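You operate a simulated robot arm through the tools that you are given. There is no shell and no other tool.

Carry out the task below with a simulated robot arm. There is one attempt and no reset: what you move stays moved.

Task
Drain the filter bowl and set the air as the job card says.
Fine: open the air valve first; press reset last, so that the fault lamp is out.

Only the result counts: the job must be done as asked and must still hold three seconds after the hand-in. Knocking over, shifting, dropping, spilling or breaking anything else fails it.

Robot
A 6-joint arm with a two-finger parallel gripper, fixed in place. Base frame: the origin is at the foot of the arm, x ahead of it, y to its left, z up. Units: cm, degrees, N and s.
With the tool pointing down near the work surface it reaches from about 14 to 60 cm from the base axis. Its first joint turns from -66.0 to 66.0 degrees. Payload 2.7 kg.
The tool frame sits at the grasp point between the pads (the TCP): z along the fingers, y along the line on which they close. The tips reach 2.3 cm beyond it. The gripper opens to 9.4 cm. The fingers are 3.8 cm wide and 1 cm thick; the gripper's body (5.4 by 9.6 cm) begins 3.9 cm behind the TCP.
Orientation is told as [roll, pitch, yaw] about the base's x, y, z axes, in that order, counted from this pose: with the fingers straight down and closing along the base's y, the tool's x points along the base's -x, its y along +y and its z along -z.

Tools
- The arm moves only by the tool jog_arm. Its argument "plan" is a list of rows, each an object (a shift or turn left out is 0, a gripper value left out holds the last) with "linear": the shift along the base's x, y, z in cm, a list of three; "delta_rot": the turn, a rotation vector about the base's x, y, z in degrees, a list of three; "hand": the finger opening in cm, from 0 to 9.4. In form: [{"linear": [tx, ty, tz], "delta_rot": [rx, ry, rz], "hand": hand}, ...]. A call has 1 to 20 rows; each row shifts and turns the commanded pose from where the row before left it. Rows are played at 5 a second. More than 5 cm and 8.6 degrees between two rows, or a gripper value outside its range, and nothing of the call is played. Where a pose cannot be reached the arm comes as near as it can. A force on the tool above 40 N (or 10 N above the force at the start of the call, whichever is more), or a blocked arm, ends the call early, and 0.2 s more pass. Each finger travels about 4.5 cm/s and halts on what it meets, pressing with about 21 N; the grip force reading is that of the motor and also rises with nothing between the fingers. The clock runs only during rows and for 0.2 s after the last one: add rows that do not move to give the fingers time. It gives the time, the measured TCP pose, the force on the tool (base axes), the opening and the grip force at its end, in the units of the frame above (readings bear some noise), with the torque about the TCP (base axes, N m) and any sound that the robot's microphone picked up, and new pictures: "pictures" is both (left out), scene, wrist or none.
- Cameras (640 x 400 px; columns grow to the right, rows downward): "scene" is fixed at [9.37, -44.26, 141.56]; the picture's right is [0.62, -0.78, 0.00], its down [-0.37, -0.29, -0.88] and it looks along [0.69, 0.55, -0.47] (base axes); focal length 263 px, centre (320, 200). "wrist" rides on the gripper at [8.6, 1.6, -7.5] in the tool frame; the picture's right is [-0.18, 0.98, 0.00], its down [-0.58, -0.11, -0.81] and it looks along [-0.79, -0.15, 0.59] (tool axes); focal length 243 px, centre (320, 200). There is no depth. A picture from a camera that has moved, and an enlarged one, comes with that camera's place and axes in the base frame and with its lens.
- inspect(camera, box): a new picture of the part [left, top, right, bottom] of that camera's present view, enlarged. It takes no simulated time.
- job_done(): hands the job in; it is judged then, once.

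Places have to be worked out from the pictures, the camera data and where the tool is seen. Open the gripper and draw the arm clear of the work before you hand the job in, unless the task says otherwise.

The tools are called after ">>>" as a command line: name --argument value ..., lists and objects as JSON in quotes. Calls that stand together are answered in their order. jog_arm: Moves the arm, as the interface text tells. Its arguments: {"type":"object","properties":{"plan":{"type":"array"},"pictures":{"type":"string","enum":["both","scene","wrist","none"]}},"required":["plan"]} The other tools are called the same way: inspect (camera, box) takes an enlarged picture of a part of a camera's view; job_done () hands the job in.

At the start:

```text
time: 0.0
eef_pos: [35.51, -4.32, 128.39]
ee_rot: [-0.1, -0.2, -0.1]
contact_force: [0.1, -0.7, -0.2]
torque: [0.01, 0.03, 0.02]
gripper_width: 9.37
grip_force: 0.0
```

scene: 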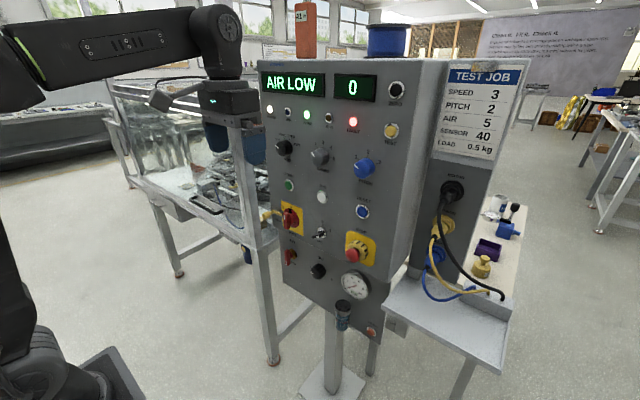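
wrist: 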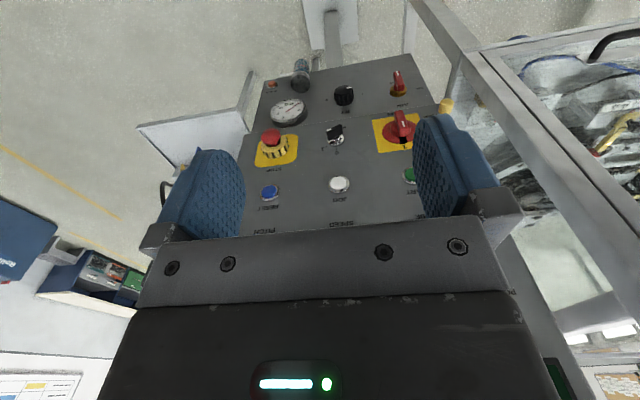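

The panel shows AIR LOW, and the job card shows AIR 5. I'll enlarge the panel's parts to identify the controls before moving.

>>> inspect --camera "scene" --box '[250, 60, 410, 160]'

>>> inspect --camera "scene" --box '[250, 150, 410, 250]'

>>> inspect --camera "scene" --box '[260, 230, 420, 350]'

>>> inspect --camera "wrist" --box '[230, 50, 450, 230]'

>>> inspect --camera "scene" --box '[420, 50, 540, 170]'

```text
4.00 times, centred on (330, 110) of scene
camera zoom: at [9.37, -44.26, 141.56], right [0.62, -0.78, 0.0], down [-0.37, -0.29, -0.88], along [0.69, 0.55, -0.47], focal length 1051 px, centre (280, 560)
```

zoom: 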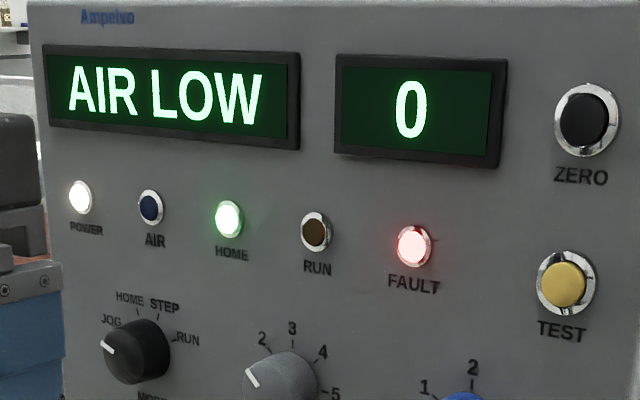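

```text
4.00 times, centred on (330, 200) of scene
camera zoom: at [9.37, -44.26, 141.56], right [0.62, -0.78, 0.0], down [-0.37, -0.29, -0.88], along [0.69, 0.55, -0.47], focal length 1051 px, centre (280, 200)
```

zoom: 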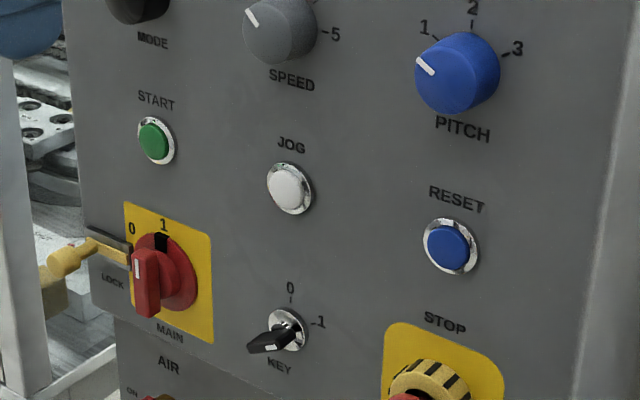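

```text
3.33 times, centred on (340, 290) of scene
camera zoom: at [9.37, -44.26, 141.56], right [0.62, -0.78, 0.0], down [-0.37, -0.29, -0.88], along [0.69, 0.55, -0.47], focal length 876 px, centre (253, -100)
```

zoom: 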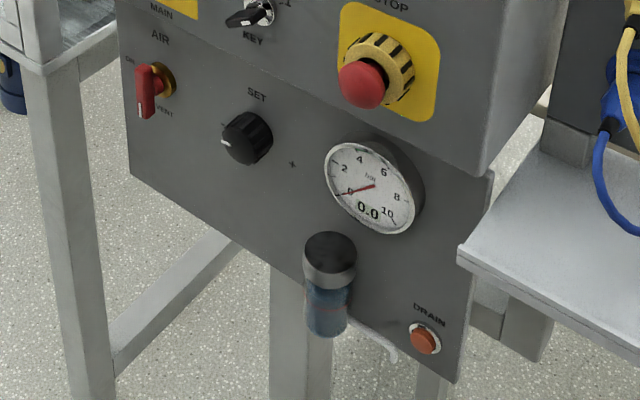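

```text
2.22 times, centred on (340, 140) of wrist
camera zoom: at [26.99, -2.72, 135.84], right [0.18, 0.98, 0.0], down [0.58, -0.11, 0.81], along [0.79, -0.15, -0.59], focal length 539 px, centre (276, 333)
```

zoom: 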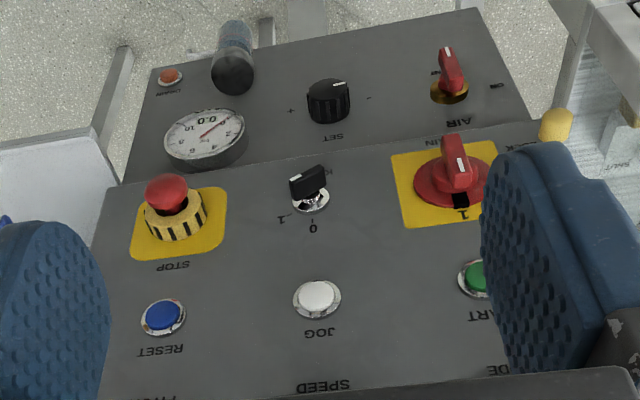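

```text
3.33 times, centred on (480, 110) of scene
camera zoom: at [9.37, -44.26, 141.56], right [0.62, -0.78, 0.0], down [-0.37, -0.29, -0.88], along [0.69, 0.55, -0.47], focal length 876 px, centre (-213, 500)
```

zoom: 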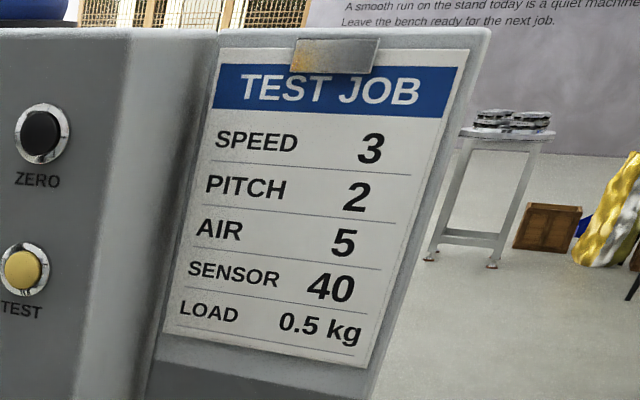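

RESET triangulates to about (58.6, -18, 109.3) and the AIR handle hub to (61, 9.7, 80.4). The SET knob comes out at (60, -3, 80.4) and DRAIN at (61, -23.4, 66.3), so the panel faces -x. I'll pitch the tool to horizontal, pointing along +x, while lowering it clear of the panel.

>>> jog_arm --plan '[{"linear": [0, 0.5, -2.5], "delta_rot": [0, -7.5, 0]}, {"linear": [0, 0.5, -2.5], "delta_rot": [0, -7.5, 0]}, {"linear": [0, 0.5, -2.5], "delta_rot": [0, -7.5, 0]}, {"linear": [0, 0.5, -2.5], "delta_rot": [0, -7.5, 0]}, {"linear": [0.5, 0.5, -2.5], "delta_rot": [0, -7.5, 0]}, {"linear": [0.5, 0.5, -2.5], "delta_rot": [0, -7.5, 0]}, {"linear": [0.5, 0.5, -2.5], "delta_rot": [0, -7.5, 0]}, {"linear": [0.5, 0.5, -2.5], "delta_rot": [0, -7.5, 0]}, {"linear": [1, 0.5, -2.5], "delta_rot": [0, -7.5, 0]}, {"linear": [1, 0.5, -2.5], "delta_rot": [0, -7.5, 0]}, {"linear": [1, 0.5, -2.5], "delta_rot": [0, -7.5, 0]}, {"linear": [1, 0.5, -2.5], "delta_rot": [0, -7.5, 0]}, {}, {}]'

```text
time: 3.0
eef_pos: [41.02, 2.51, 102.43]
ee_rot: [17.1, -83.0, -8.4]
contact_force: [-0.3, 0.8, -0.1]
torque: [-0.02, 0.0, -0.01]
gripper_width: 9.37
grip_force: 0.0
out of reach, approached as far as the arm can: row 7, 8, 9
camera wrist: at [32.51, 3.06, 94.64], right [-0.12, 0.97, 0.22], down [-0.71, -0.24, 0.67], along [0.7, -0.07, 0.71], focal length 243 px, centre (320, 200)
```

scene: 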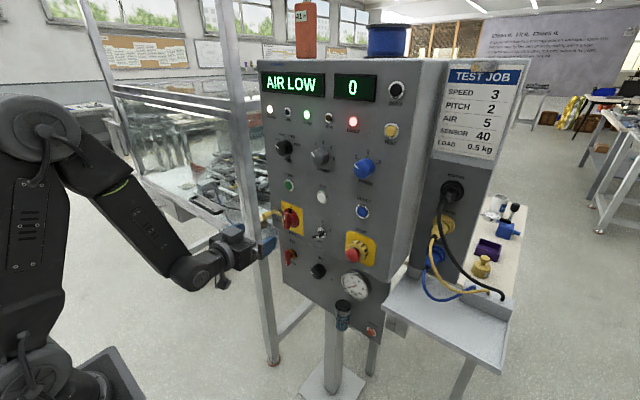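
wrist: 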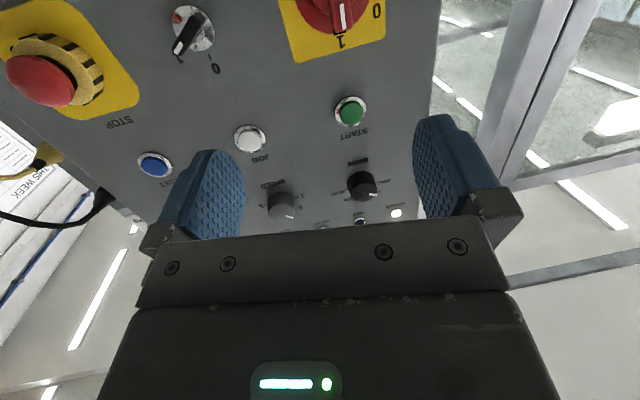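

The arm reports partly unreached rows and the pose lags the command. I'll wait a moment and read where it settles.

>>> jog_arm --plan '[{}, {}, {}]' --pictures "none"

```text
time: 3.8
eef_pos: [41.02, 2.48, 102.45]
ee_rot: [17.1, -83.2, -8.6]
contact_force: [-0.1, 0.6, -0.3]
torque: [-0.03, -0.01, 0.02]
gripper_width: 9.42
grip_force: 0.1
```

Settled, but slightly off: the tool axis is about (0.99, 0.15, -0.12). I'll correct the orientation by about (-1.6, -7, -8.5)° while moving forward and down toward the AIR valve height.

>>> jog_arm --plan '[{"linear": [0.7, 0, -3], "delta_rot": [-0.27, -1.17, -1.42]}, {"linear": [0.7, 0, -3], "delta_rot": [-0.27, -1.17, -1.42]}, {"linear": [0.7, 0, -3], "delta_rot": [-0.27, -1.17, -1.42]}, {"linear": [0.7, 0, -3], "delta_rot": [-0.27, -1.17, -1.42]}, {"linear": [0.7, 0, -3], "delta_rot": [-0.27, -1.17, -1.42]}, {"linear": [0.7, 0, -3], "delta_rot": [-0.27, -1.17, -1.42]}, {}, {}]'

```text
time: 5.6
eef_pos: [45.16, 2.45, 84.08]
ee_rot: [-158.7, -89.7, 158.7]
contact_force: [0.0, -0.7, 0.7]
torque: [-0.03, 0.02, 0.02]
gripper_width: 9.39
grip_force: 0.1
camera wrist: at [37.8, 4.13, 75.5], right [0.0, 0.98, 0.18], down [-0.81, -0.11, 0.58], along [0.59, -0.15, 0.8], focal length 243 px, centre (320, 200)
```

scene: 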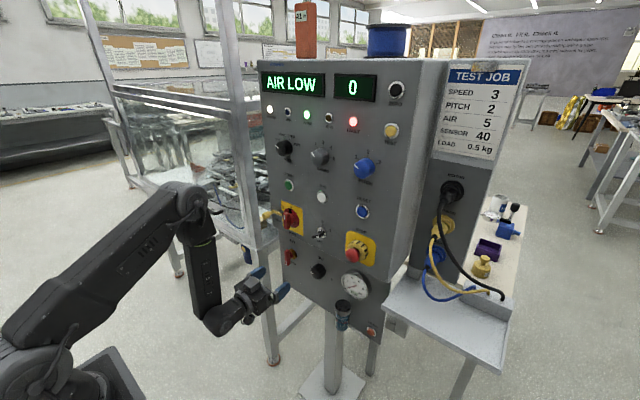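
wrist: 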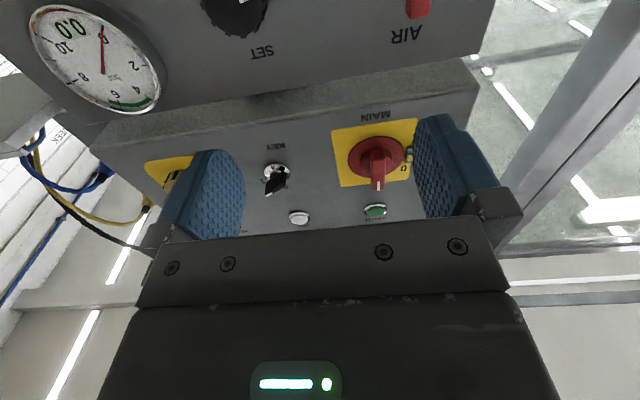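

The tool is now cleanly horizontal. I'll zoom in on the AIR handle and SET knob from the scene camera to place them better.

>>> inspect --camera "scene" --box '[270, 235, 350, 285]'

>>> inspect --camera "scene" --box '[325, 265, 405, 345]'

>>> inspect --camera "wrist" --box '[0, 0, 480, 200]'

```text
8.00 times, centred on (310, 260) of scene
camera zoom: at [9.37, -44.26, 141.56], right [0.62, -0.78, 0.0], down [-0.37, -0.29, -0.88], along [0.69, 0.55, -0.47], focal length 2102 px, centre (400, -280)
```

zoom: 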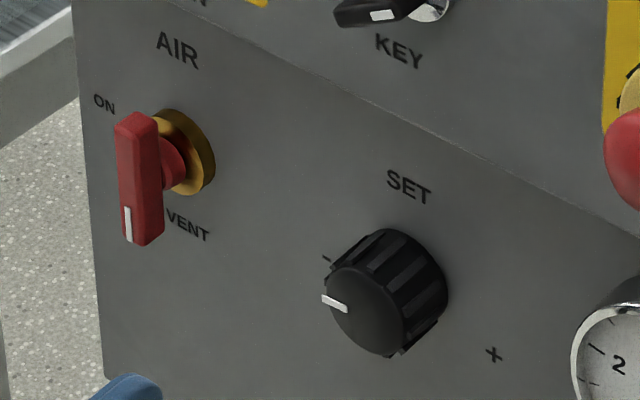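

```text
5.00 times, centred on (365, 305) of scene
camera zoom: at [9.37, -44.26, 141.56], right [0.62, -0.78, 0.0], down [-0.37, -0.29, -0.88], along [0.69, 0.55, -0.47], focal length 1314 px, centre (95, -325)
```

zoom: 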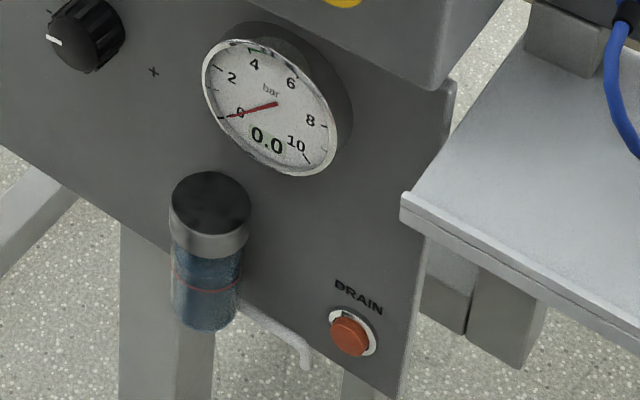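

```text
1.33 times, centred on (240, 100) of wrist
camera zoom: at [37.8, 4.13, 75.5], right [0.0, 0.98, 0.18], down [-0.81, -0.11, 0.58], along [0.59, -0.15, 0.8], focal length 324 px, centre (427, 333)
```

zoom: 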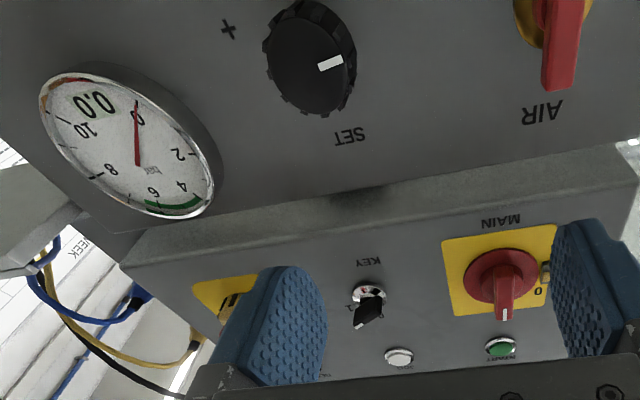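

The AIR handle is a bar about 6 cm long centred on its hub, around (58, 9.6, 80.4), and it must turn +90° about x to point at ON. A +90° roll would swing the wrist camera out to +y, so I'll check the frame post on the left first.

>>> inspect --camera "scene" --box '[190, 200, 310, 300]'

>>> inspect --camera "wrist" --box '[400, 0, 640, 260]'

```text
4.00 times, centred on (250, 250) of scene
camera zoom: at [9.37, -44.26, 141.56], right [0.62, -0.78, 0.0], down [-0.37, -0.29, -0.88], along [0.69, 0.55, -0.47], focal length 1051 px, centre (600, 0)
```

zoom: 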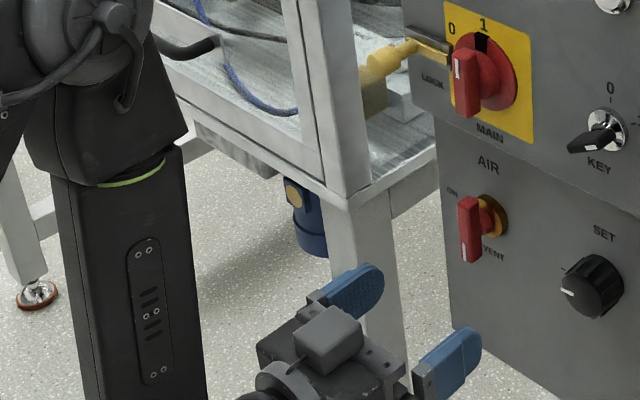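

```text
1.54 times, centred on (520, 130) of wrist
camera zoom: at [37.8, 4.13, 75.5], right [0.0, 0.98, 0.18], down [-0.81, -0.11, 0.58], along [0.59, -0.15, 0.8], focal length 373 px, centre (12, 308)
```

zoom: 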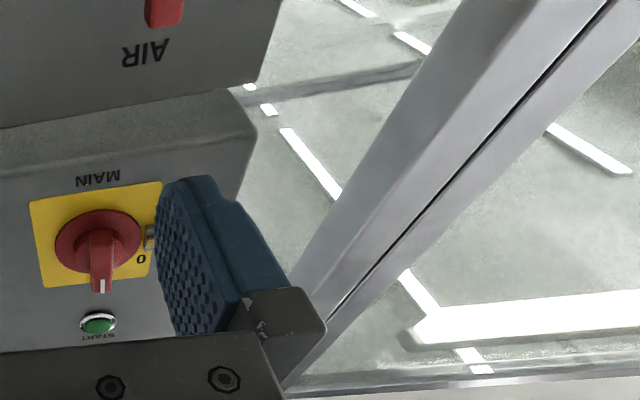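

The post is at about (61, 26), so a camera swung out to y≈18–20 clears it. I'll line up with the AIR handle at y≈9.5, z≈80.4 and move partway in.

>>> jog_arm --plan '[{"linear": [0.5, 2.35, -1.2]}, {"linear": [0.5, 2.35, -1.2]}, {"linear": [1, 2.35, -1.3]}, {"linear": [2, 0, 0]}, {"linear": [2, 0, 0]}, {}, {}]'

```text
time: 7.2
eef_pos: [51.28, 9.64, 80.52]
ee_rot: [-154.0, -89.7, 154.1]
contact_force: [-0.1, 0.2, -0.8]
torque: [0.0, 0.02, 0.01]
gripper_width: 9.39
grip_force: 0.0
camera wrist: at [43.88, 11.2, 71.82], right [0.0, 0.98, 0.18], down [-0.81, -0.11, 0.58], along [0.59, -0.15, 0.8], focal length 243 px, centre (320, 200)
```

scene: 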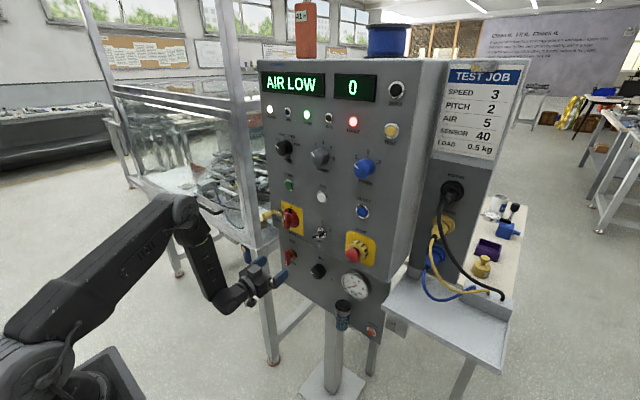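
wrist: 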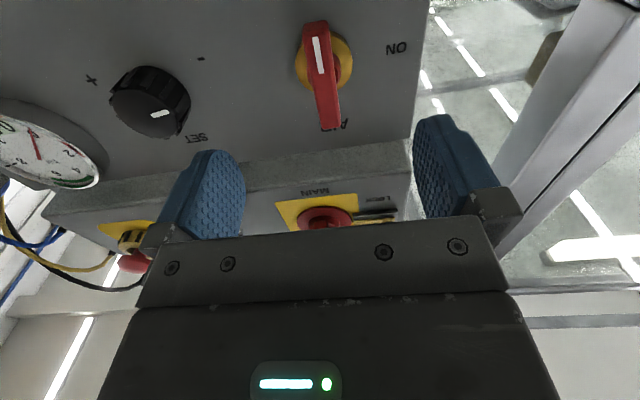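

From the wrist view the handle hub is near y≈9.9, z≈79.9. I'll trim the position and creep in so the pads straddle the bar.

>>> jog_arm --plan '[{"linear": [1, 0.25, -0.6]}, {"linear": [1, 0, 0]}, {"linear": [1, 0, 0]}, {"linear": [1, 0, 0]}, {"linear": [0.7, 0, 0]}, {"linear": [0.7, 0, 0]}, {"linear": [0.4, 0, 0]}, {}]'

```text
time: 9.0
eef_pos: [57.05, 9.74, 80.03]
ee_rot: [-155.9, -89.8, 155.9]
contact_force: [-0.6, 0.3, 0.0]
torque: [0.04, -0.02, 0.01]
gripper_width: 9.42
grip_force: 0.0
camera wrist: at [49.64, 11.4, 71.32], right [0.0, 0.98, 0.18], down [-0.81, -0.11, 0.58], along [0.59, -0.15, 0.8], focal length 243 px, centre (320, 200)
```

scene: 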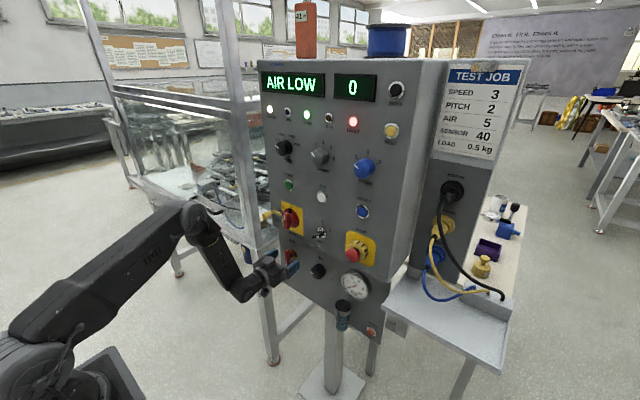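
wrist: 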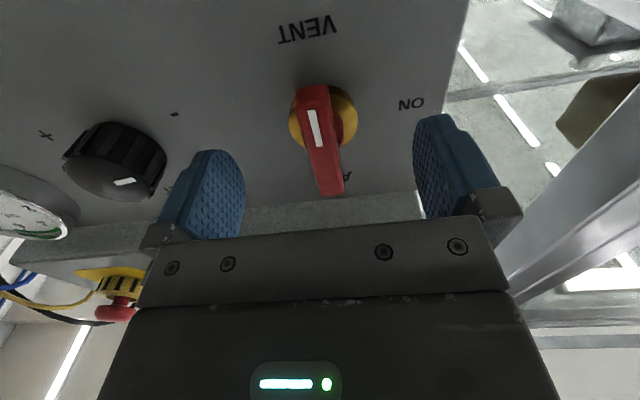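

The bar is between the pads; it now looks to be at y≈10.1, z≈79.4. I'll trim by (+0.4, -0.5) and close on it.

>>> jog_arm --plan '[{"linear": [0.2, 0.4, -0.5]}, {"hand": 4}, {"hand": 2}, {"hand": 0.6}, {"hand": 0.6}, {"hand": 0.6}, {"hand": 0.6}, {"hand": 0.6}]'

```text
time: 10.8
eef_pos: [57.15, 10.03, 79.62]
ee_rot: [-164.2, -89.6, 164.2]
contact_force: [1.1, -13.0, 1.2]
torque: [0.12, -0.12, -0.21]
gripper_width: 1.47
grip_force: 45.0
camera wrist: at [49.85, 11.64, 70.8], right [0.0, 0.98, 0.18], down [-0.81, -0.11, 0.58], along [0.59, -0.15, 0.8], focal length 243 px, centre (320, 200)
```

scene: 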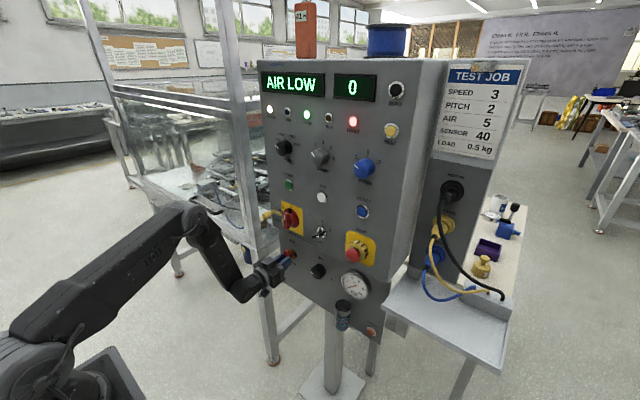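
wrist: 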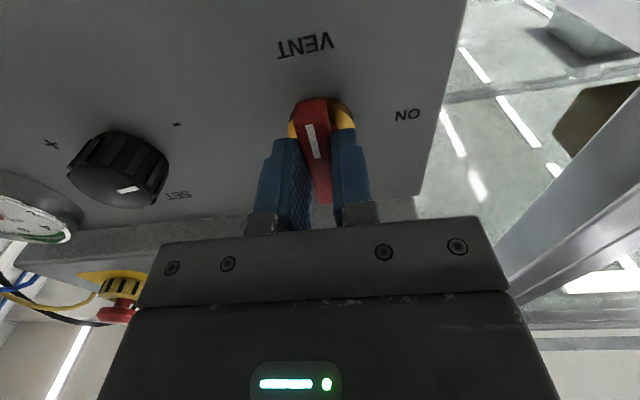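

The bar is gripped at 1.5 cm opening. The -13 N side force says I'm slightly too far in +y, so I'll shift back 0.25 cm and roll +90° about x.

>>> jog_arm --plan '[{"linear": [0, -0.25, 0]}, {"delta_rot": [7.5, 0, 0]}, {"delta_rot": [7.5, 0, 0]}, {"delta_rot": [7.5, 0, 0]}, {"delta_rot": [7.5, 0, 0]}, {}]'

```text
time: 12.2
eef_pos: [57.06, 10.14, 79.58]
ee_rot: [90.6, -60.1, -90.1]
contact_force: [5.9, 24.8, -7.1]
torque: [-0.09, -0.72, -0.43]
gripper_width: 1.5
grip_force: 45.4
camera wrist: at [49.8, 15.89, 72.82], right [-0.01, 0.76, 0.65], down [-0.81, -0.39, 0.45], along [0.59, -0.52, 0.62], focal length 243 px, centre (320, 200)
```

scene: 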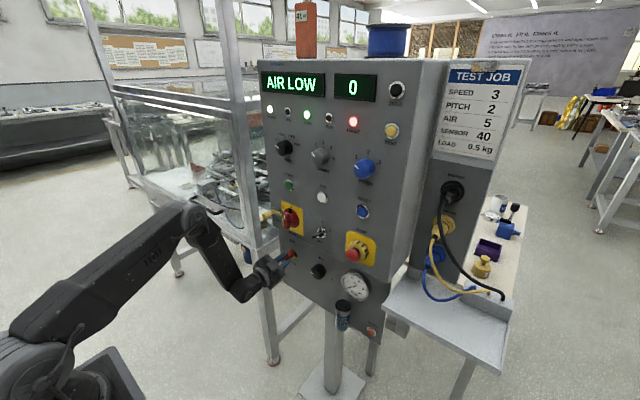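
wrist: 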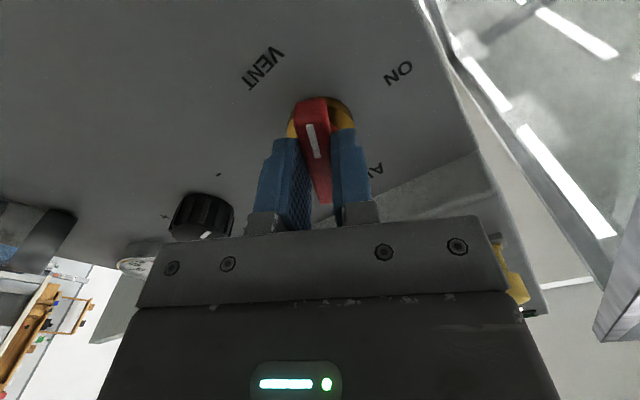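

The handle follows, now at 30°. The +25 N y reading asks for a +0.2 cm trim, and then I'll continue the roll.

>>> jog_arm --plan '[{"linear": [0, 0.22, -0.07]}, {"delta_rot": [7.5, 0, 0]}, {"delta_rot": [7.5, 0, 0]}, {"delta_rot": [7.5, 0, 0]}, {"delta_rot": [7.5, 0, 0]}, {}]' --pictures "wrist"

```text
time: 13.4
eef_pos: [57.18, 10.34, 79.75]
ee_rot: [91.0, -32.7, -90.3]
contact_force: [-12.6, 0.4, 8.8]
torque: [-0.04, 0.3, -0.08]
gripper_width: 1.47
grip_force: 44.9
stopped in row 5: the force on the tool passed its limit at 42 N (the readings are from after the stop); the commanded pose is now the measured one
camera wrist: at [49.84, 18.53, 76.27], right [-0.01, 0.38, 0.93], down [-0.81, -0.55, 0.21], along [0.59, -0.75, 0.31], focal length 243 px, centre (320, 200)
```

wrist: 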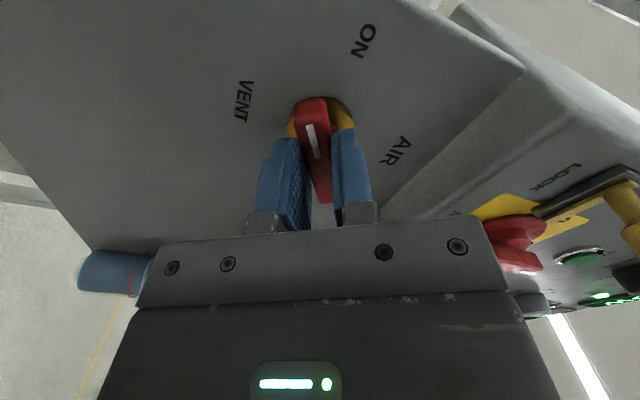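

The handle is about 57° round. The drift suggests my grip point is ~0.45 cm below the hub, so I'll add a small upward arc to the remaining turn.

>>> jog_arm --plan '[{"linear": [-0.05, 0.02, 0.05], "delta_rot": [5.5, 0, 0]}, {"linear": [0, 0.01, 0.05], "delta_rot": [5.5, 0, 0]}, {"linear": [0, 0.01, 0.05], "delta_rot": [5.5, 0, 0]}, {"linear": [0, 0.01, 0.04], "delta_rot": [5.5, 0, 0]}, {"linear": [0, 0, 0.04], "delta_rot": [5.5, 0, 0]}, {"delta_rot": [5.5, 0, 0]}, {}]'

```text
time: 15.0
eef_pos: [57.19, 10.6, 80.03]
ee_rot: [90.9, 0.4, -90.3]
contact_force: [-7.6, 3.8, 12.1]
torque: [-0.5, 0.3, 0.88]
gripper_width: 1.5
grip_force: 45.3
camera wrist: at [49.83, 19.15, 81.51], right [-0.01, -0.19, 0.98], down [-0.81, -0.58, -0.12], along [0.59, -0.79, -0.15], focal length 243 px, centre (320, 200)
```

scene: 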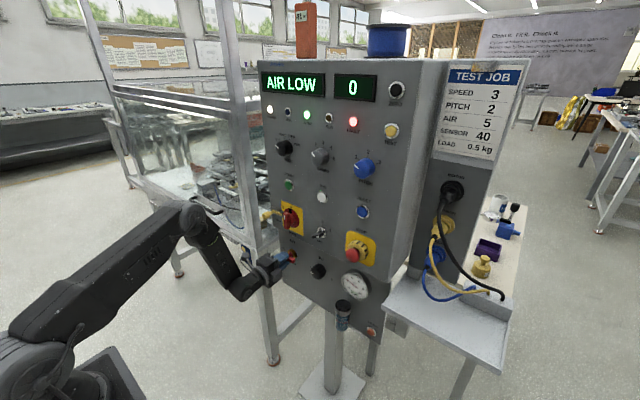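
wrist: 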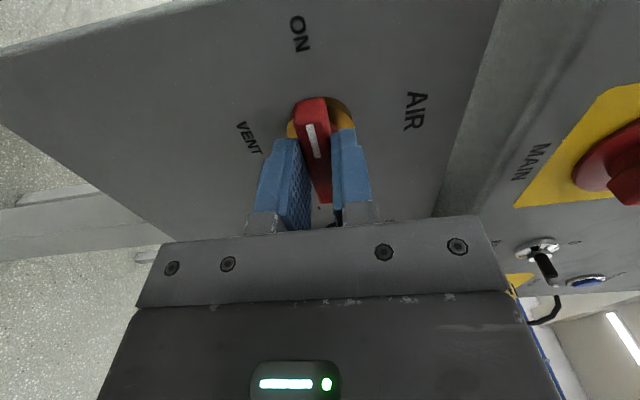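

The handle now points at ON. Checking the gauge before releasing.

>>> inspect --camera "scene" --box '[325, 265, 405, 345]'

>>> inspect --camera "scene" --box '[270, 235, 350, 285]'

```text
5.00 times, centred on (365, 305) of scene
camera zoom: at [9.33, -44.26, 141.57], right [0.62, -0.78, 0.0], down [-0.37, -0.29, -0.88], along [0.69, 0.55, -0.47], focal length 1314 px, centre (95, -325)
```

zoom: 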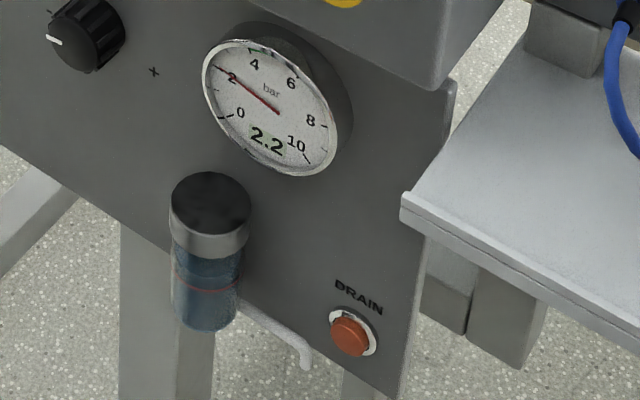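

```text
8.00 times, centred on (310, 260) of scene
camera zoom: at [9.33, -44.26, 141.57], right [0.62, -0.78, 0.0], down [-0.37, -0.29, -0.88], along [0.69, 0.55, -0.47], focal length 2102 px, centre (400, -280)
```

zoom: 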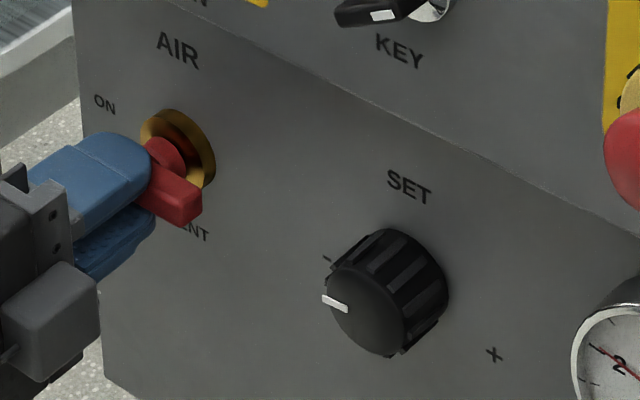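

The air is on at 2.2 bar. I'll open the fingers, back straight off, roll back to level and move toward the SET knob near y≈-3.

>>> jog_arm --plan '[{"hand": 5}, {"hand": 5}, {"hand": 5}, {"linear": [-2, 0, 0]}, {"linear": [-3, 0, 0]}, {"linear": [-2, -1.5, 0], "delta_rot": [-8.2, 0, 0]}, {"linear": [0, -1.5, 0], "delta_rot": [-8.2, 0, 0]}, {"linear": [0, -1.5, 0], "delta_rot": [-8.2, 0, 0]}, {"linear": [0, -1.5, 0], "delta_rot": [-8.2, 0, 0]}, {"linear": [0, -1.5, 0], "delta_rot": [-8.2, 0, 0]}, {"linear": [0, -1.5, 0], "delta_rot": [-8.2, 0, 0]}, {"linear": [0, -1.5, 0], "delta_rot": [-8.2, 0, 0]}, {"linear": [0, -1.5, 0], "delta_rot": [-8.2, 0, 0]}, {"linear": [0, -1.5, 0], "delta_rot": [-8.2, 0, 0]}, {"delta_rot": [-8.2, 0, 0]}, {"delta_rot": [-8.2, 0, 0], "hand": 8}, {"hand": 8}, {}]'

```text
time: 18.8
eef_pos: [50.18, -3.11, 79.98]
ee_rot: [161.1, -89.6, -160.6]
contact_force: [0.0, -0.6, 0.3]
torque: [0.03, 0.0, 0.02]
gripper_width: 8.01
grip_force: 0.0
camera wrist: at [42.8, -1.45, 71.17], right [-0.01, 0.98, 0.19], down [-0.81, -0.12, 0.58], along [0.59, -0.14, 0.8], focal length 243 px, centre (320, 200)
```

scene: 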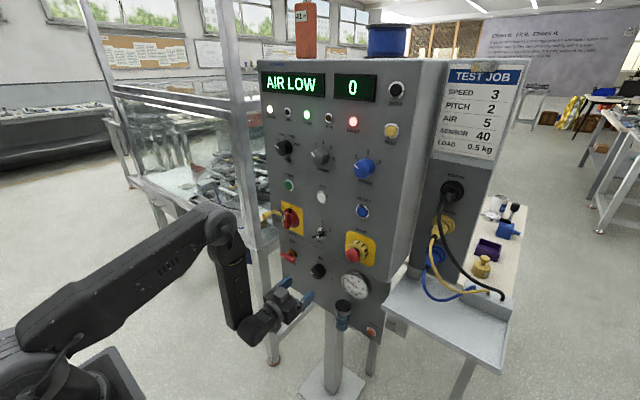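
wrist: 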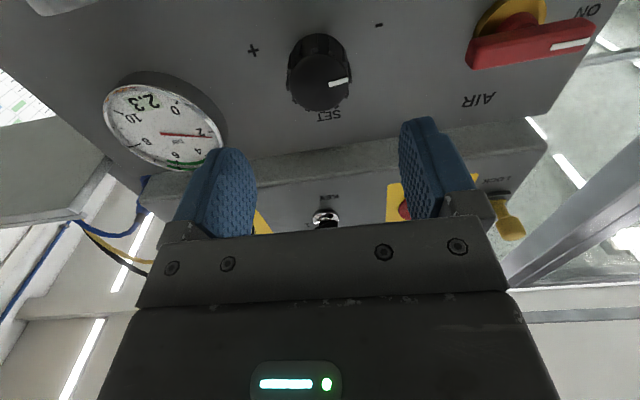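

The gauge shows about 2.2–2.3. The knob's front centre is near (59, -2.8, 79.7) and the panel at x≈61.7, so I'll creep in to put the pads around the knob.

>>> jog_arm --plan '[{"linear": [1.5, 0.3, -0.25], "hand": 7}, {"linear": [1.5, 0, 0]}, {"linear": [1.5, 0, 0]}, {"linear": [1.5, 0, 0]}, {"linear": [0.8, 0, 0]}, {"linear": [0.8, 0, 0]}, {"linear": [0.4, 0, 0]}, {"linear": [0.3, 0, 0]}, {}]'

```text
time: 20.8
eef_pos: [58.54, -2.66, 79.71]
ee_rot: [154.8, -89.7, -154.1]
contact_force: [0.2, -0.2, -0.1]
torque: [-0.03, -0.04, -0.03]
gripper_width: 7.0
grip_force: 0.1
camera wrist: at [51.13, -1.18, 70.96], right [-0.01, 0.98, 0.19], down [-0.81, -0.12, 0.58], along [0.59, -0.14, 0.8], focal length 243 px, centre (320, 200)
```

scene: 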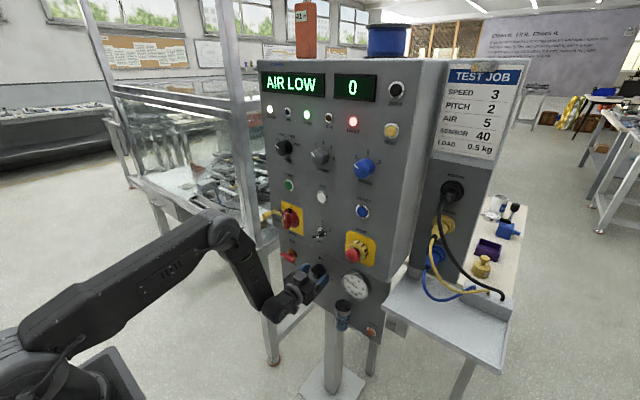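
wrist: 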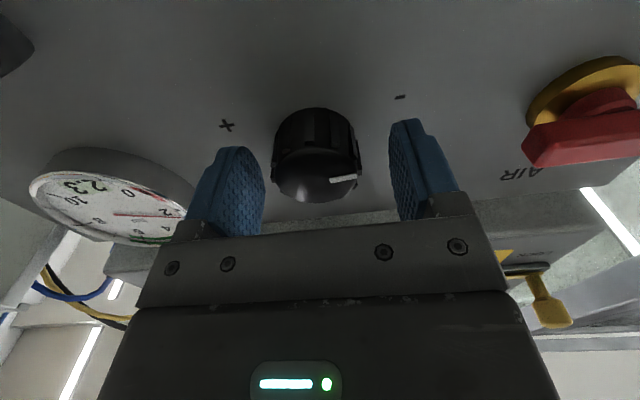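

The knob is centred between the pads, at about y≈-2.9. I'll shift -0.2 cm and close on it.

>>> jog_arm --plan '[{"linear": [0.1, -0.2, 0.05], "hand": 5}, {"hand": 3.6}, {"hand": 3.6}, {"hand": 3.6}, {}]' --pictures "wrist"

```text
time: 22.0
eef_pos: [58.66, -3.1, 79.74]
ee_rot: [150.5, -89.6, -149.9]
contact_force: [2.9, -4.8, -2.5]
torque: [0.03, 0.08, -0.89]
gripper_width: 4.28
grip_force: 45.2
camera wrist: at [51.26, -1.42, 71.03], right [-0.01, 0.98, 0.19], down [-0.81, -0.12, 0.58], along [0.59, -0.15, 0.8], focal length 243 px, centre (320, 200)
```

wrist: 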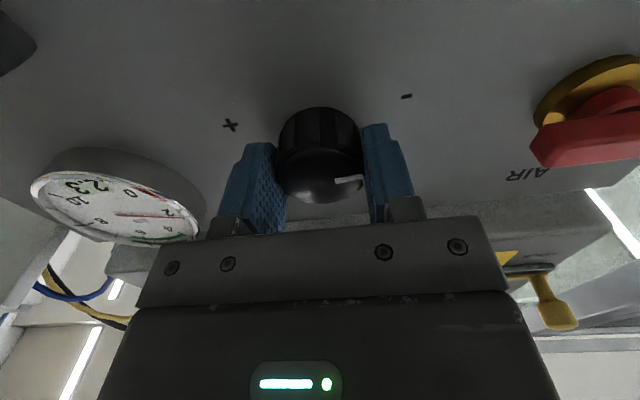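

The knob is gripped at 4.3 cm. I'll turn it +32° clockwise toward + and see how the gauge responds.

>>> jog_arm --plan '[{"delta_rot": [8, 0, 0]}, {"delta_rot": [8, 0, 0]}, {"delta_rot": [8, 0, 0]}, {"delta_rot": [8, 0, 0]}, {}, {}]'

>>> inspect --camera "scene" --box '[325, 265, 405, 345]'

```text
time: 23.4
eef_pos: [58.6, -2.74, 79.8]
ee_rot: [91.3, -57.9, -90.5]
contact_force: [3.3, 5.3, 1.2]
torque: [0.01, 0.67, -0.73]
gripper_width: 4.29
grip_force: 45.3
camera wrist: at [51.24, 3.03, 73.21], right [-0.01, 0.73, 0.68], down [-0.81, -0.41, 0.42], along [0.59, -0.54, 0.6], focal length 243 px, centre (320, 200)
```

scene: 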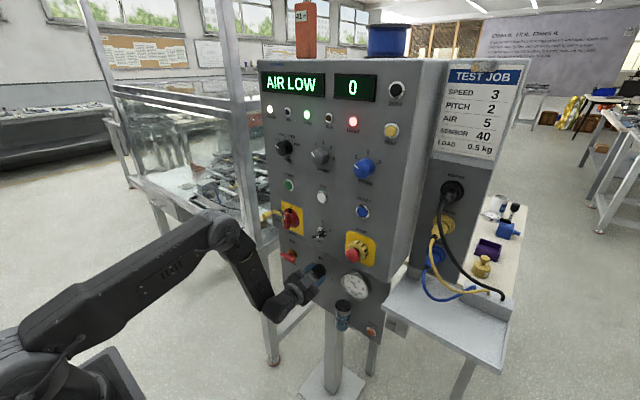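
wrist: 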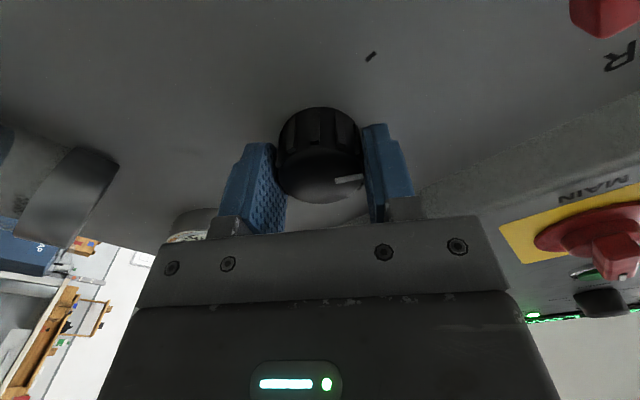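

```text
5.00 times, centred on (365, 305) of scene
camera zoom: at [9.37, -44.25, 141.57], right [0.62, -0.78, 0.0], down [-0.37, -0.29, -0.88], along [0.69, 0.55, -0.47], focal length 1314 px, centre (95, -325)
```

zoom: 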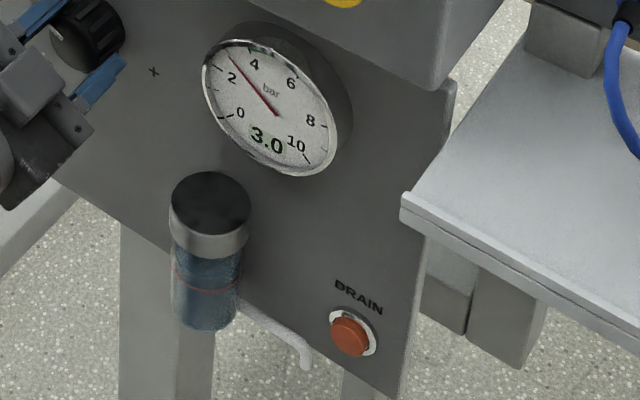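

The gauge rose to 3.0 after 32°. I'll turn another 56° and re-read.

>>> jog_arm --plan '[{"delta_rot": [8, 0, 0]}, {"delta_rot": [8, 0, 0]}, {"delta_rot": [8, 0, 0]}, {"delta_rot": [8, 0, 0]}, {"delta_rot": [8, 0, 0]}, {"delta_rot": [8, 0, 0]}, {"delta_rot": [8, 0, 0]}, {}, {}, {}]'

>>> inspect --camera "scene" --box '[325, 265, 405, 345]'

```text
time: 24.9
eef_pos: [58.67, -2.88, 79.92]
ee_rot: [91.2, -9.1, -90.3]
contact_force: [-12.2, 3.1, 9.9]
torque: [-0.01, 0.6, -0.38]
gripper_width: 4.32
grip_force: 44.8
stopped in row 7: the force on the tool passed its limit at 41 N (the readings are from after the stop); the commanded pose is now the measured one
camera wrist: at [51.23, 6.03, 79.99], right [-0.02, -0.03, 1.0], down [-0.81, -0.59, -0.03], along [0.59, -0.81, -0.01], focal length 243 px, centre (320, 200)
```

scene: 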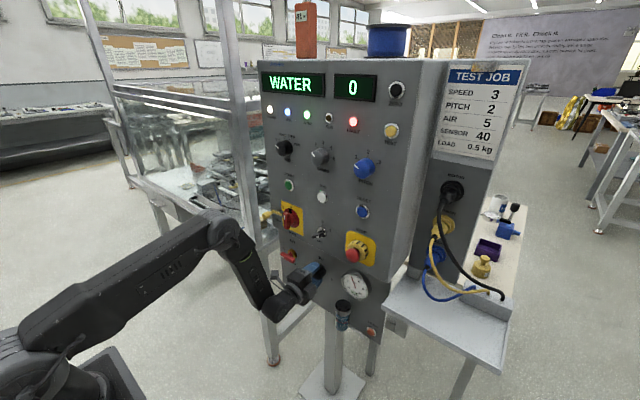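
wrist: 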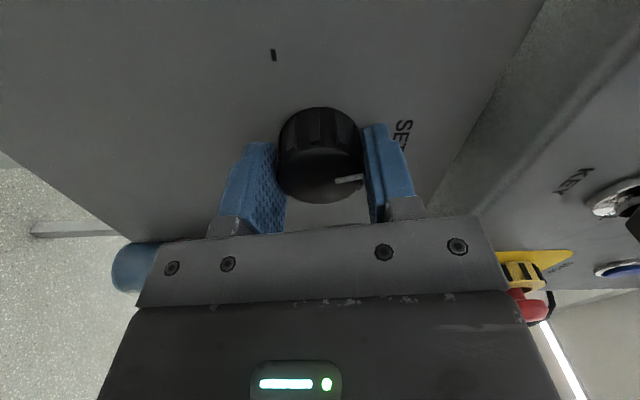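

```text
5.00 times, centred on (365, 305) of scene
camera zoom: at [9.32, -44.26, 141.57], right [0.62, -0.78, 0.0], down [-0.37, -0.29, -0.88], along [0.69, 0.55, -0.47], focal length 1314 px, centre (95, -325)
```

zoom: 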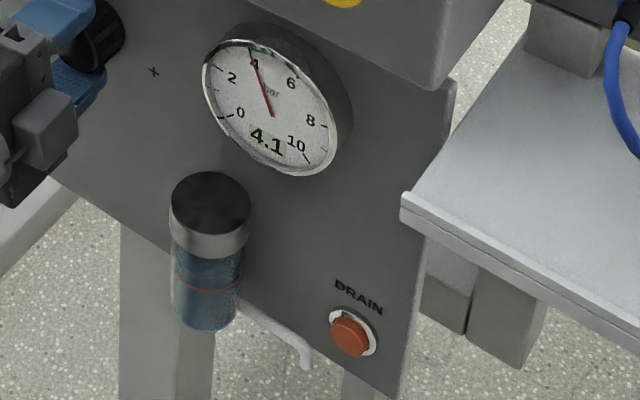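

The display now reads WATER and the gauge 4.1, after about 81° in total. At ~0.023 bar/° I need roughly 38° more, so I'll ease the offset and turn in finer steps.

>>> jog_arm --plan '[{"linear": [-0.08, 0, 0.06]}, {"delta_rot": [5, 0, 0]}, {"delta_rot": [5, 0, 0]}, {"delta_rot": [5, 0, 0]}, {"delta_rot": [5, 0, 0]}, {}, {}, {}]' --pictures "none"

>>> inspect --camera "scene" --box '[325, 265, 405, 345]'

```text
time: 26.6
eef_pos: [58.6, -2.77, 79.99]
ee_rot: [91.1, 11.2, -90.2]
contact_force: [8.8, 2.1, 8.4]
torque: [-0.06, 1.32, 0.34]
gripper_width: 4.34
grip_force: 44.8
```

```text
5.00 times, centred on (365, 305) of scene
camera zoom: at [9.37, -44.26, 141.56], right [0.62, -0.78, 0.0], down [-0.37, -0.29, -0.88], along [0.69, 0.55, -0.47], focal length 1314 px, centre (95, -325)
```

zoom: 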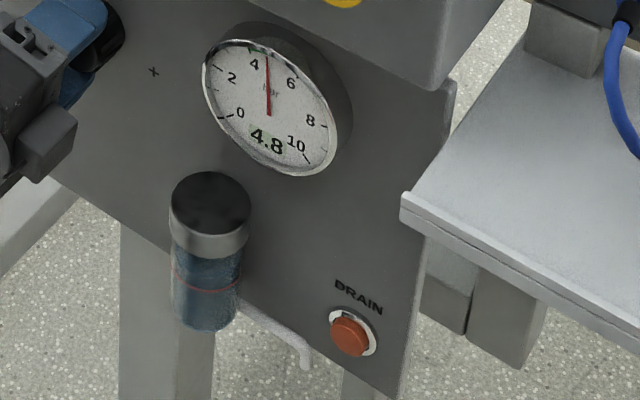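

The gauge is at 4.8. I'll wait a second to check for lag before the last few degrees.

>>> jog_arm --plan '[{}, {}, {}, {}, {}]' --pictures "none"

>>> inspect --camera "scene" --box '[345, 270, 395, 305]'

```text
time: 27.9
eef_pos: [58.62, -2.73, 80.01]
ee_rot: [91.0, 11.2, -90.2]
contact_force: [11.7, 2.6, 10.3]
torque: [0.0, 0.58, 0.53]
gripper_width: 4.29
grip_force: 44.8
```

```text
11.43 times, centred on (370, 288) of scene
camera zoom: at [9.37, -44.26, 141.56], right [0.62, -0.78, 0.0], down [-0.37, -0.29, -0.88], along [0.69, 0.55, -0.47], focal length 3004 px, centre (-251, -800)
```

zoom: 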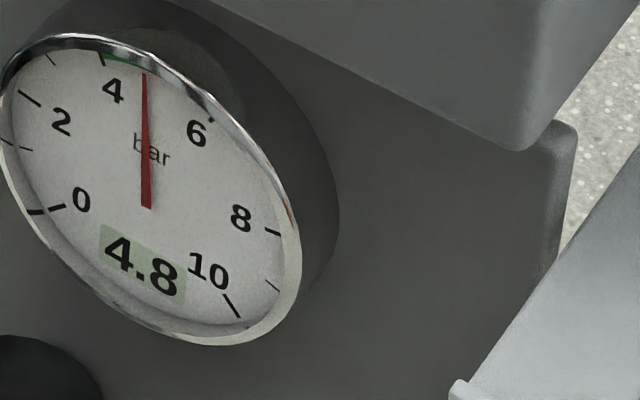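

Steady at 4.8. I'll turn 8° more.

>>> jog_arm --plan '[{"linear": [0, 0, 0.04], "delta_rot": [4, 0, 0]}, {"delta_rot": [4, 0, 0]}, {}, {}, {}, {}]' --pictures "none"

>>> inspect --camera "scene" --box '[345, 270, 395, 305]'

```text
time: 29.2
eef_pos: [58.77, -2.81, 80.05]
ee_rot: [91.1, 19.1, -90.1]
contact_force: [4.5, 2.9, 18.5]
torque: [-0.03, 0.61, 0.66]
gripper_width: 4.33
grip_force: 44.8
```

```text
11.43 times, centred on (370, 288) of scene
camera zoom: at [9.34, -44.26, 141.57], right [0.62, -0.78, 0.0], down [-0.37, -0.29, -0.88], along [0.69, 0.55, -0.47], focal length 3004 px, centre (-251, -800)
```

zoom: 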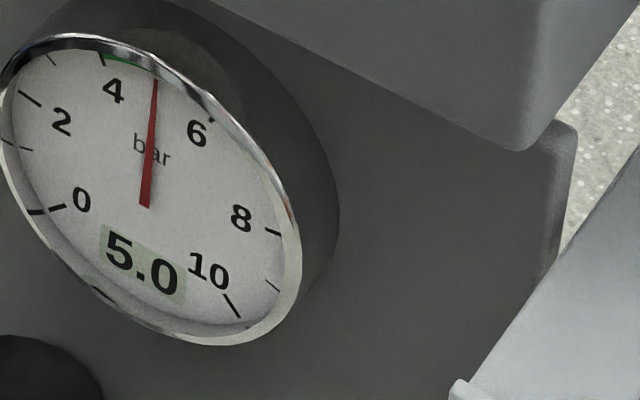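

5.0 bar. I'll relieve the vertical load slightly, open, and back straight off so the knob stays put.

>>> jog_arm --plan '[{"linear": [0, 0, 0.12]}, {"hand": 6.5}, {"hand": 6.5}, {"hand": 6.5}, {"linear": [-1, 0, 0]}, {"linear": [-2, 0, 0]}, {"linear": [-3, 0, 0]}, {"linear": [-3, 0, 0]}, {}]' --pictures "scene"

>>> inspect --camera "scene" --box '[325, 265, 405, 345]'

>>> inspect --camera "scene" --box '[270, 235, 350, 285]'

```text
time: 31.2
eef_pos: [49.46, -2.74, 80.12]
ee_rot: [91.0, 19.1, -90.2]
contact_force: [0.5, 0.0, 0.0]
torque: [-0.02, 0.0, 0.0]
gripper_width: 6.49
grip_force: 0.1
```

scene: 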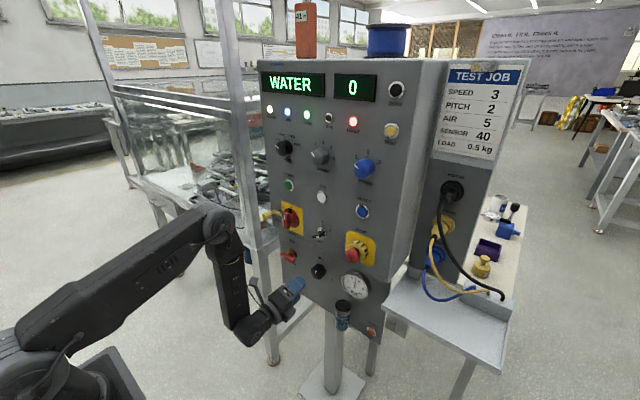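

```text
5.00 times, centred on (365, 305) of scene
camera zoom: at [9.36, -44.26, 141.56], right [0.62, -0.78, 0.0], down [-0.37, -0.29, -0.88], along [0.69, 0.55, -0.47], focal length 1314 px, centre (95, -325)
```

zoom: 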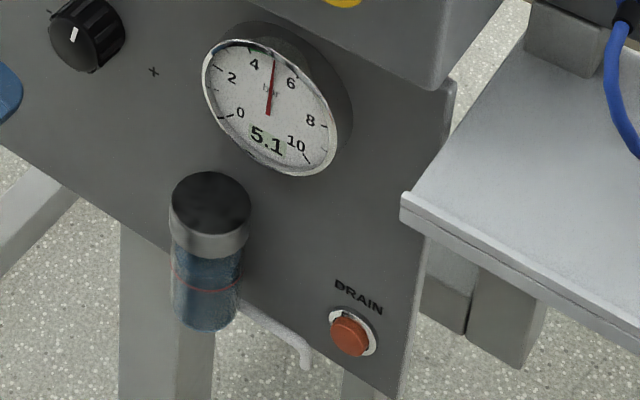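

```text
8.00 times, centred on (310, 260) of scene
camera zoom: at [9.36, -44.26, 141.56], right [0.62, -0.78, 0.0], down [-0.37, -0.29, -0.88], along [0.69, 0.55, -0.47], focal length 2102 px, centre (400, -280)
```

zoom: 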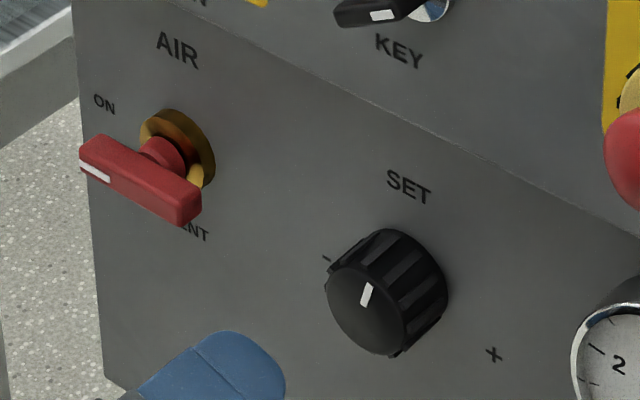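

The gauge reads 5.1 after release; I'll recheck it after draining. Now I'll unroll the tool, close the fingers and move to a standoff in front of the DRAIN button.

>>> jog_arm --plan '[{"linear": [0, -1.48, -1], "delta_rot": [-7.8, 0, 0], "hand": 0}, {"linear": [0, -1.48, -1], "delta_rot": [-7.8, 0, 0]}, {"linear": [0, -1.48, -1], "delta_rot": [-7.8, 0, 0]}, {"linear": [0, -1.48, -1], "delta_rot": [-7.8, 0, 0]}, {"linear": [0, -1.48, -1], "delta_rot": [-7.8, 0, 0]}, {"linear": [0, -1.48, -1], "delta_rot": [-7.8, 0, 0]}, {"linear": [0, -1.48, -1], "delta_rot": [-7.8, 0, 0]}, {"linear": [0, -1.48, -1], "delta_rot": [-7.8, 0, 0]}, {"linear": [0, -1.48, -1], "delta_rot": [-7.8, 0, 0]}, {"linear": [0, -1.48, -1], "delta_rot": [-7.8, 0, 0]}, {"linear": [0, -1.48, -1], "delta_rot": [-7.8, 0, 0]}, {"linear": [0, -1.48, -1], "delta_rot": [-7.8, 0, 0]}, {"linear": [0, -1.48, -1], "delta_rot": [-7.8, 0, 0]}, {"linear": [0, -1.48, -0.8], "delta_rot": [-7.8, 0, 0]}, {}, {}]'

>>> inspect --camera "scene" --box '[310, 265, 410, 365]'

```text
time: 34.6
eef_pos: [49.62, -23.48, 66.44]
ee_rot: [-137.9, -89.7, 138.8]
contact_force: [-0.3, 0.0, -0.2]
torque: [0.02, 0.01, 0.01]
gripper_width: 0.02
grip_force: 21.4
camera wrist: at [42.15, -22.04, 57.67], right [-0.02, 0.98, 0.18], down [-0.81, -0.12, 0.58], along [0.59, -0.13, 0.8], focal length 243 px, centre (320, 200)
```

scene: 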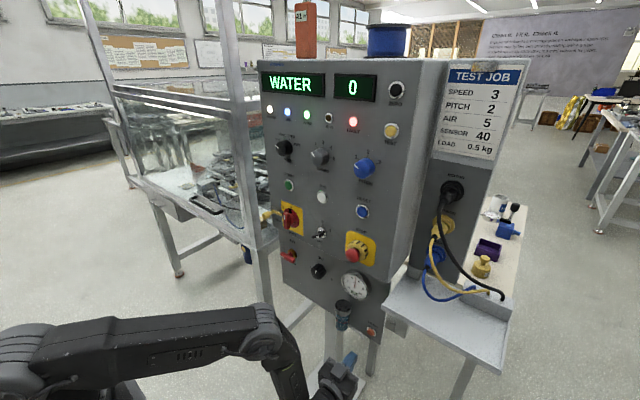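
wrist: 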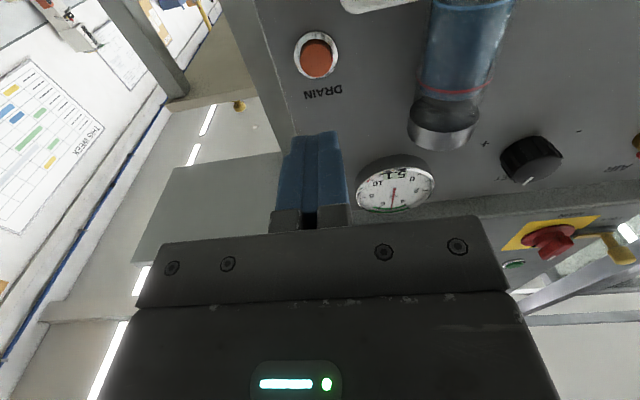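

```text
4.00 times, centred on (360, 315) of scene
camera zoom: at [9.37, -44.27, 141.56], right [0.62, -0.78, 0.0], down [-0.37, -0.29, -0.88], along [0.69, 0.55, -0.47], focal length 1051 px, centre (160, -260)
```

zoom: 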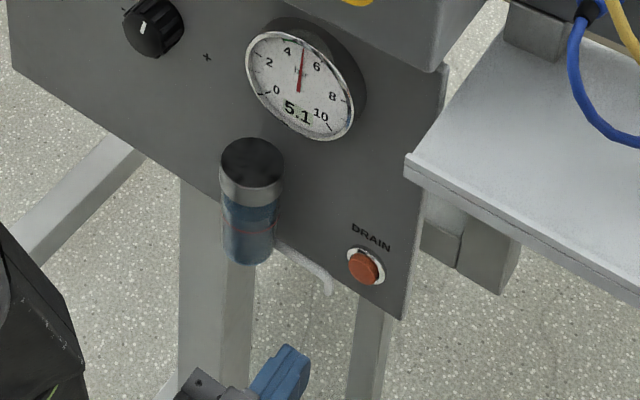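

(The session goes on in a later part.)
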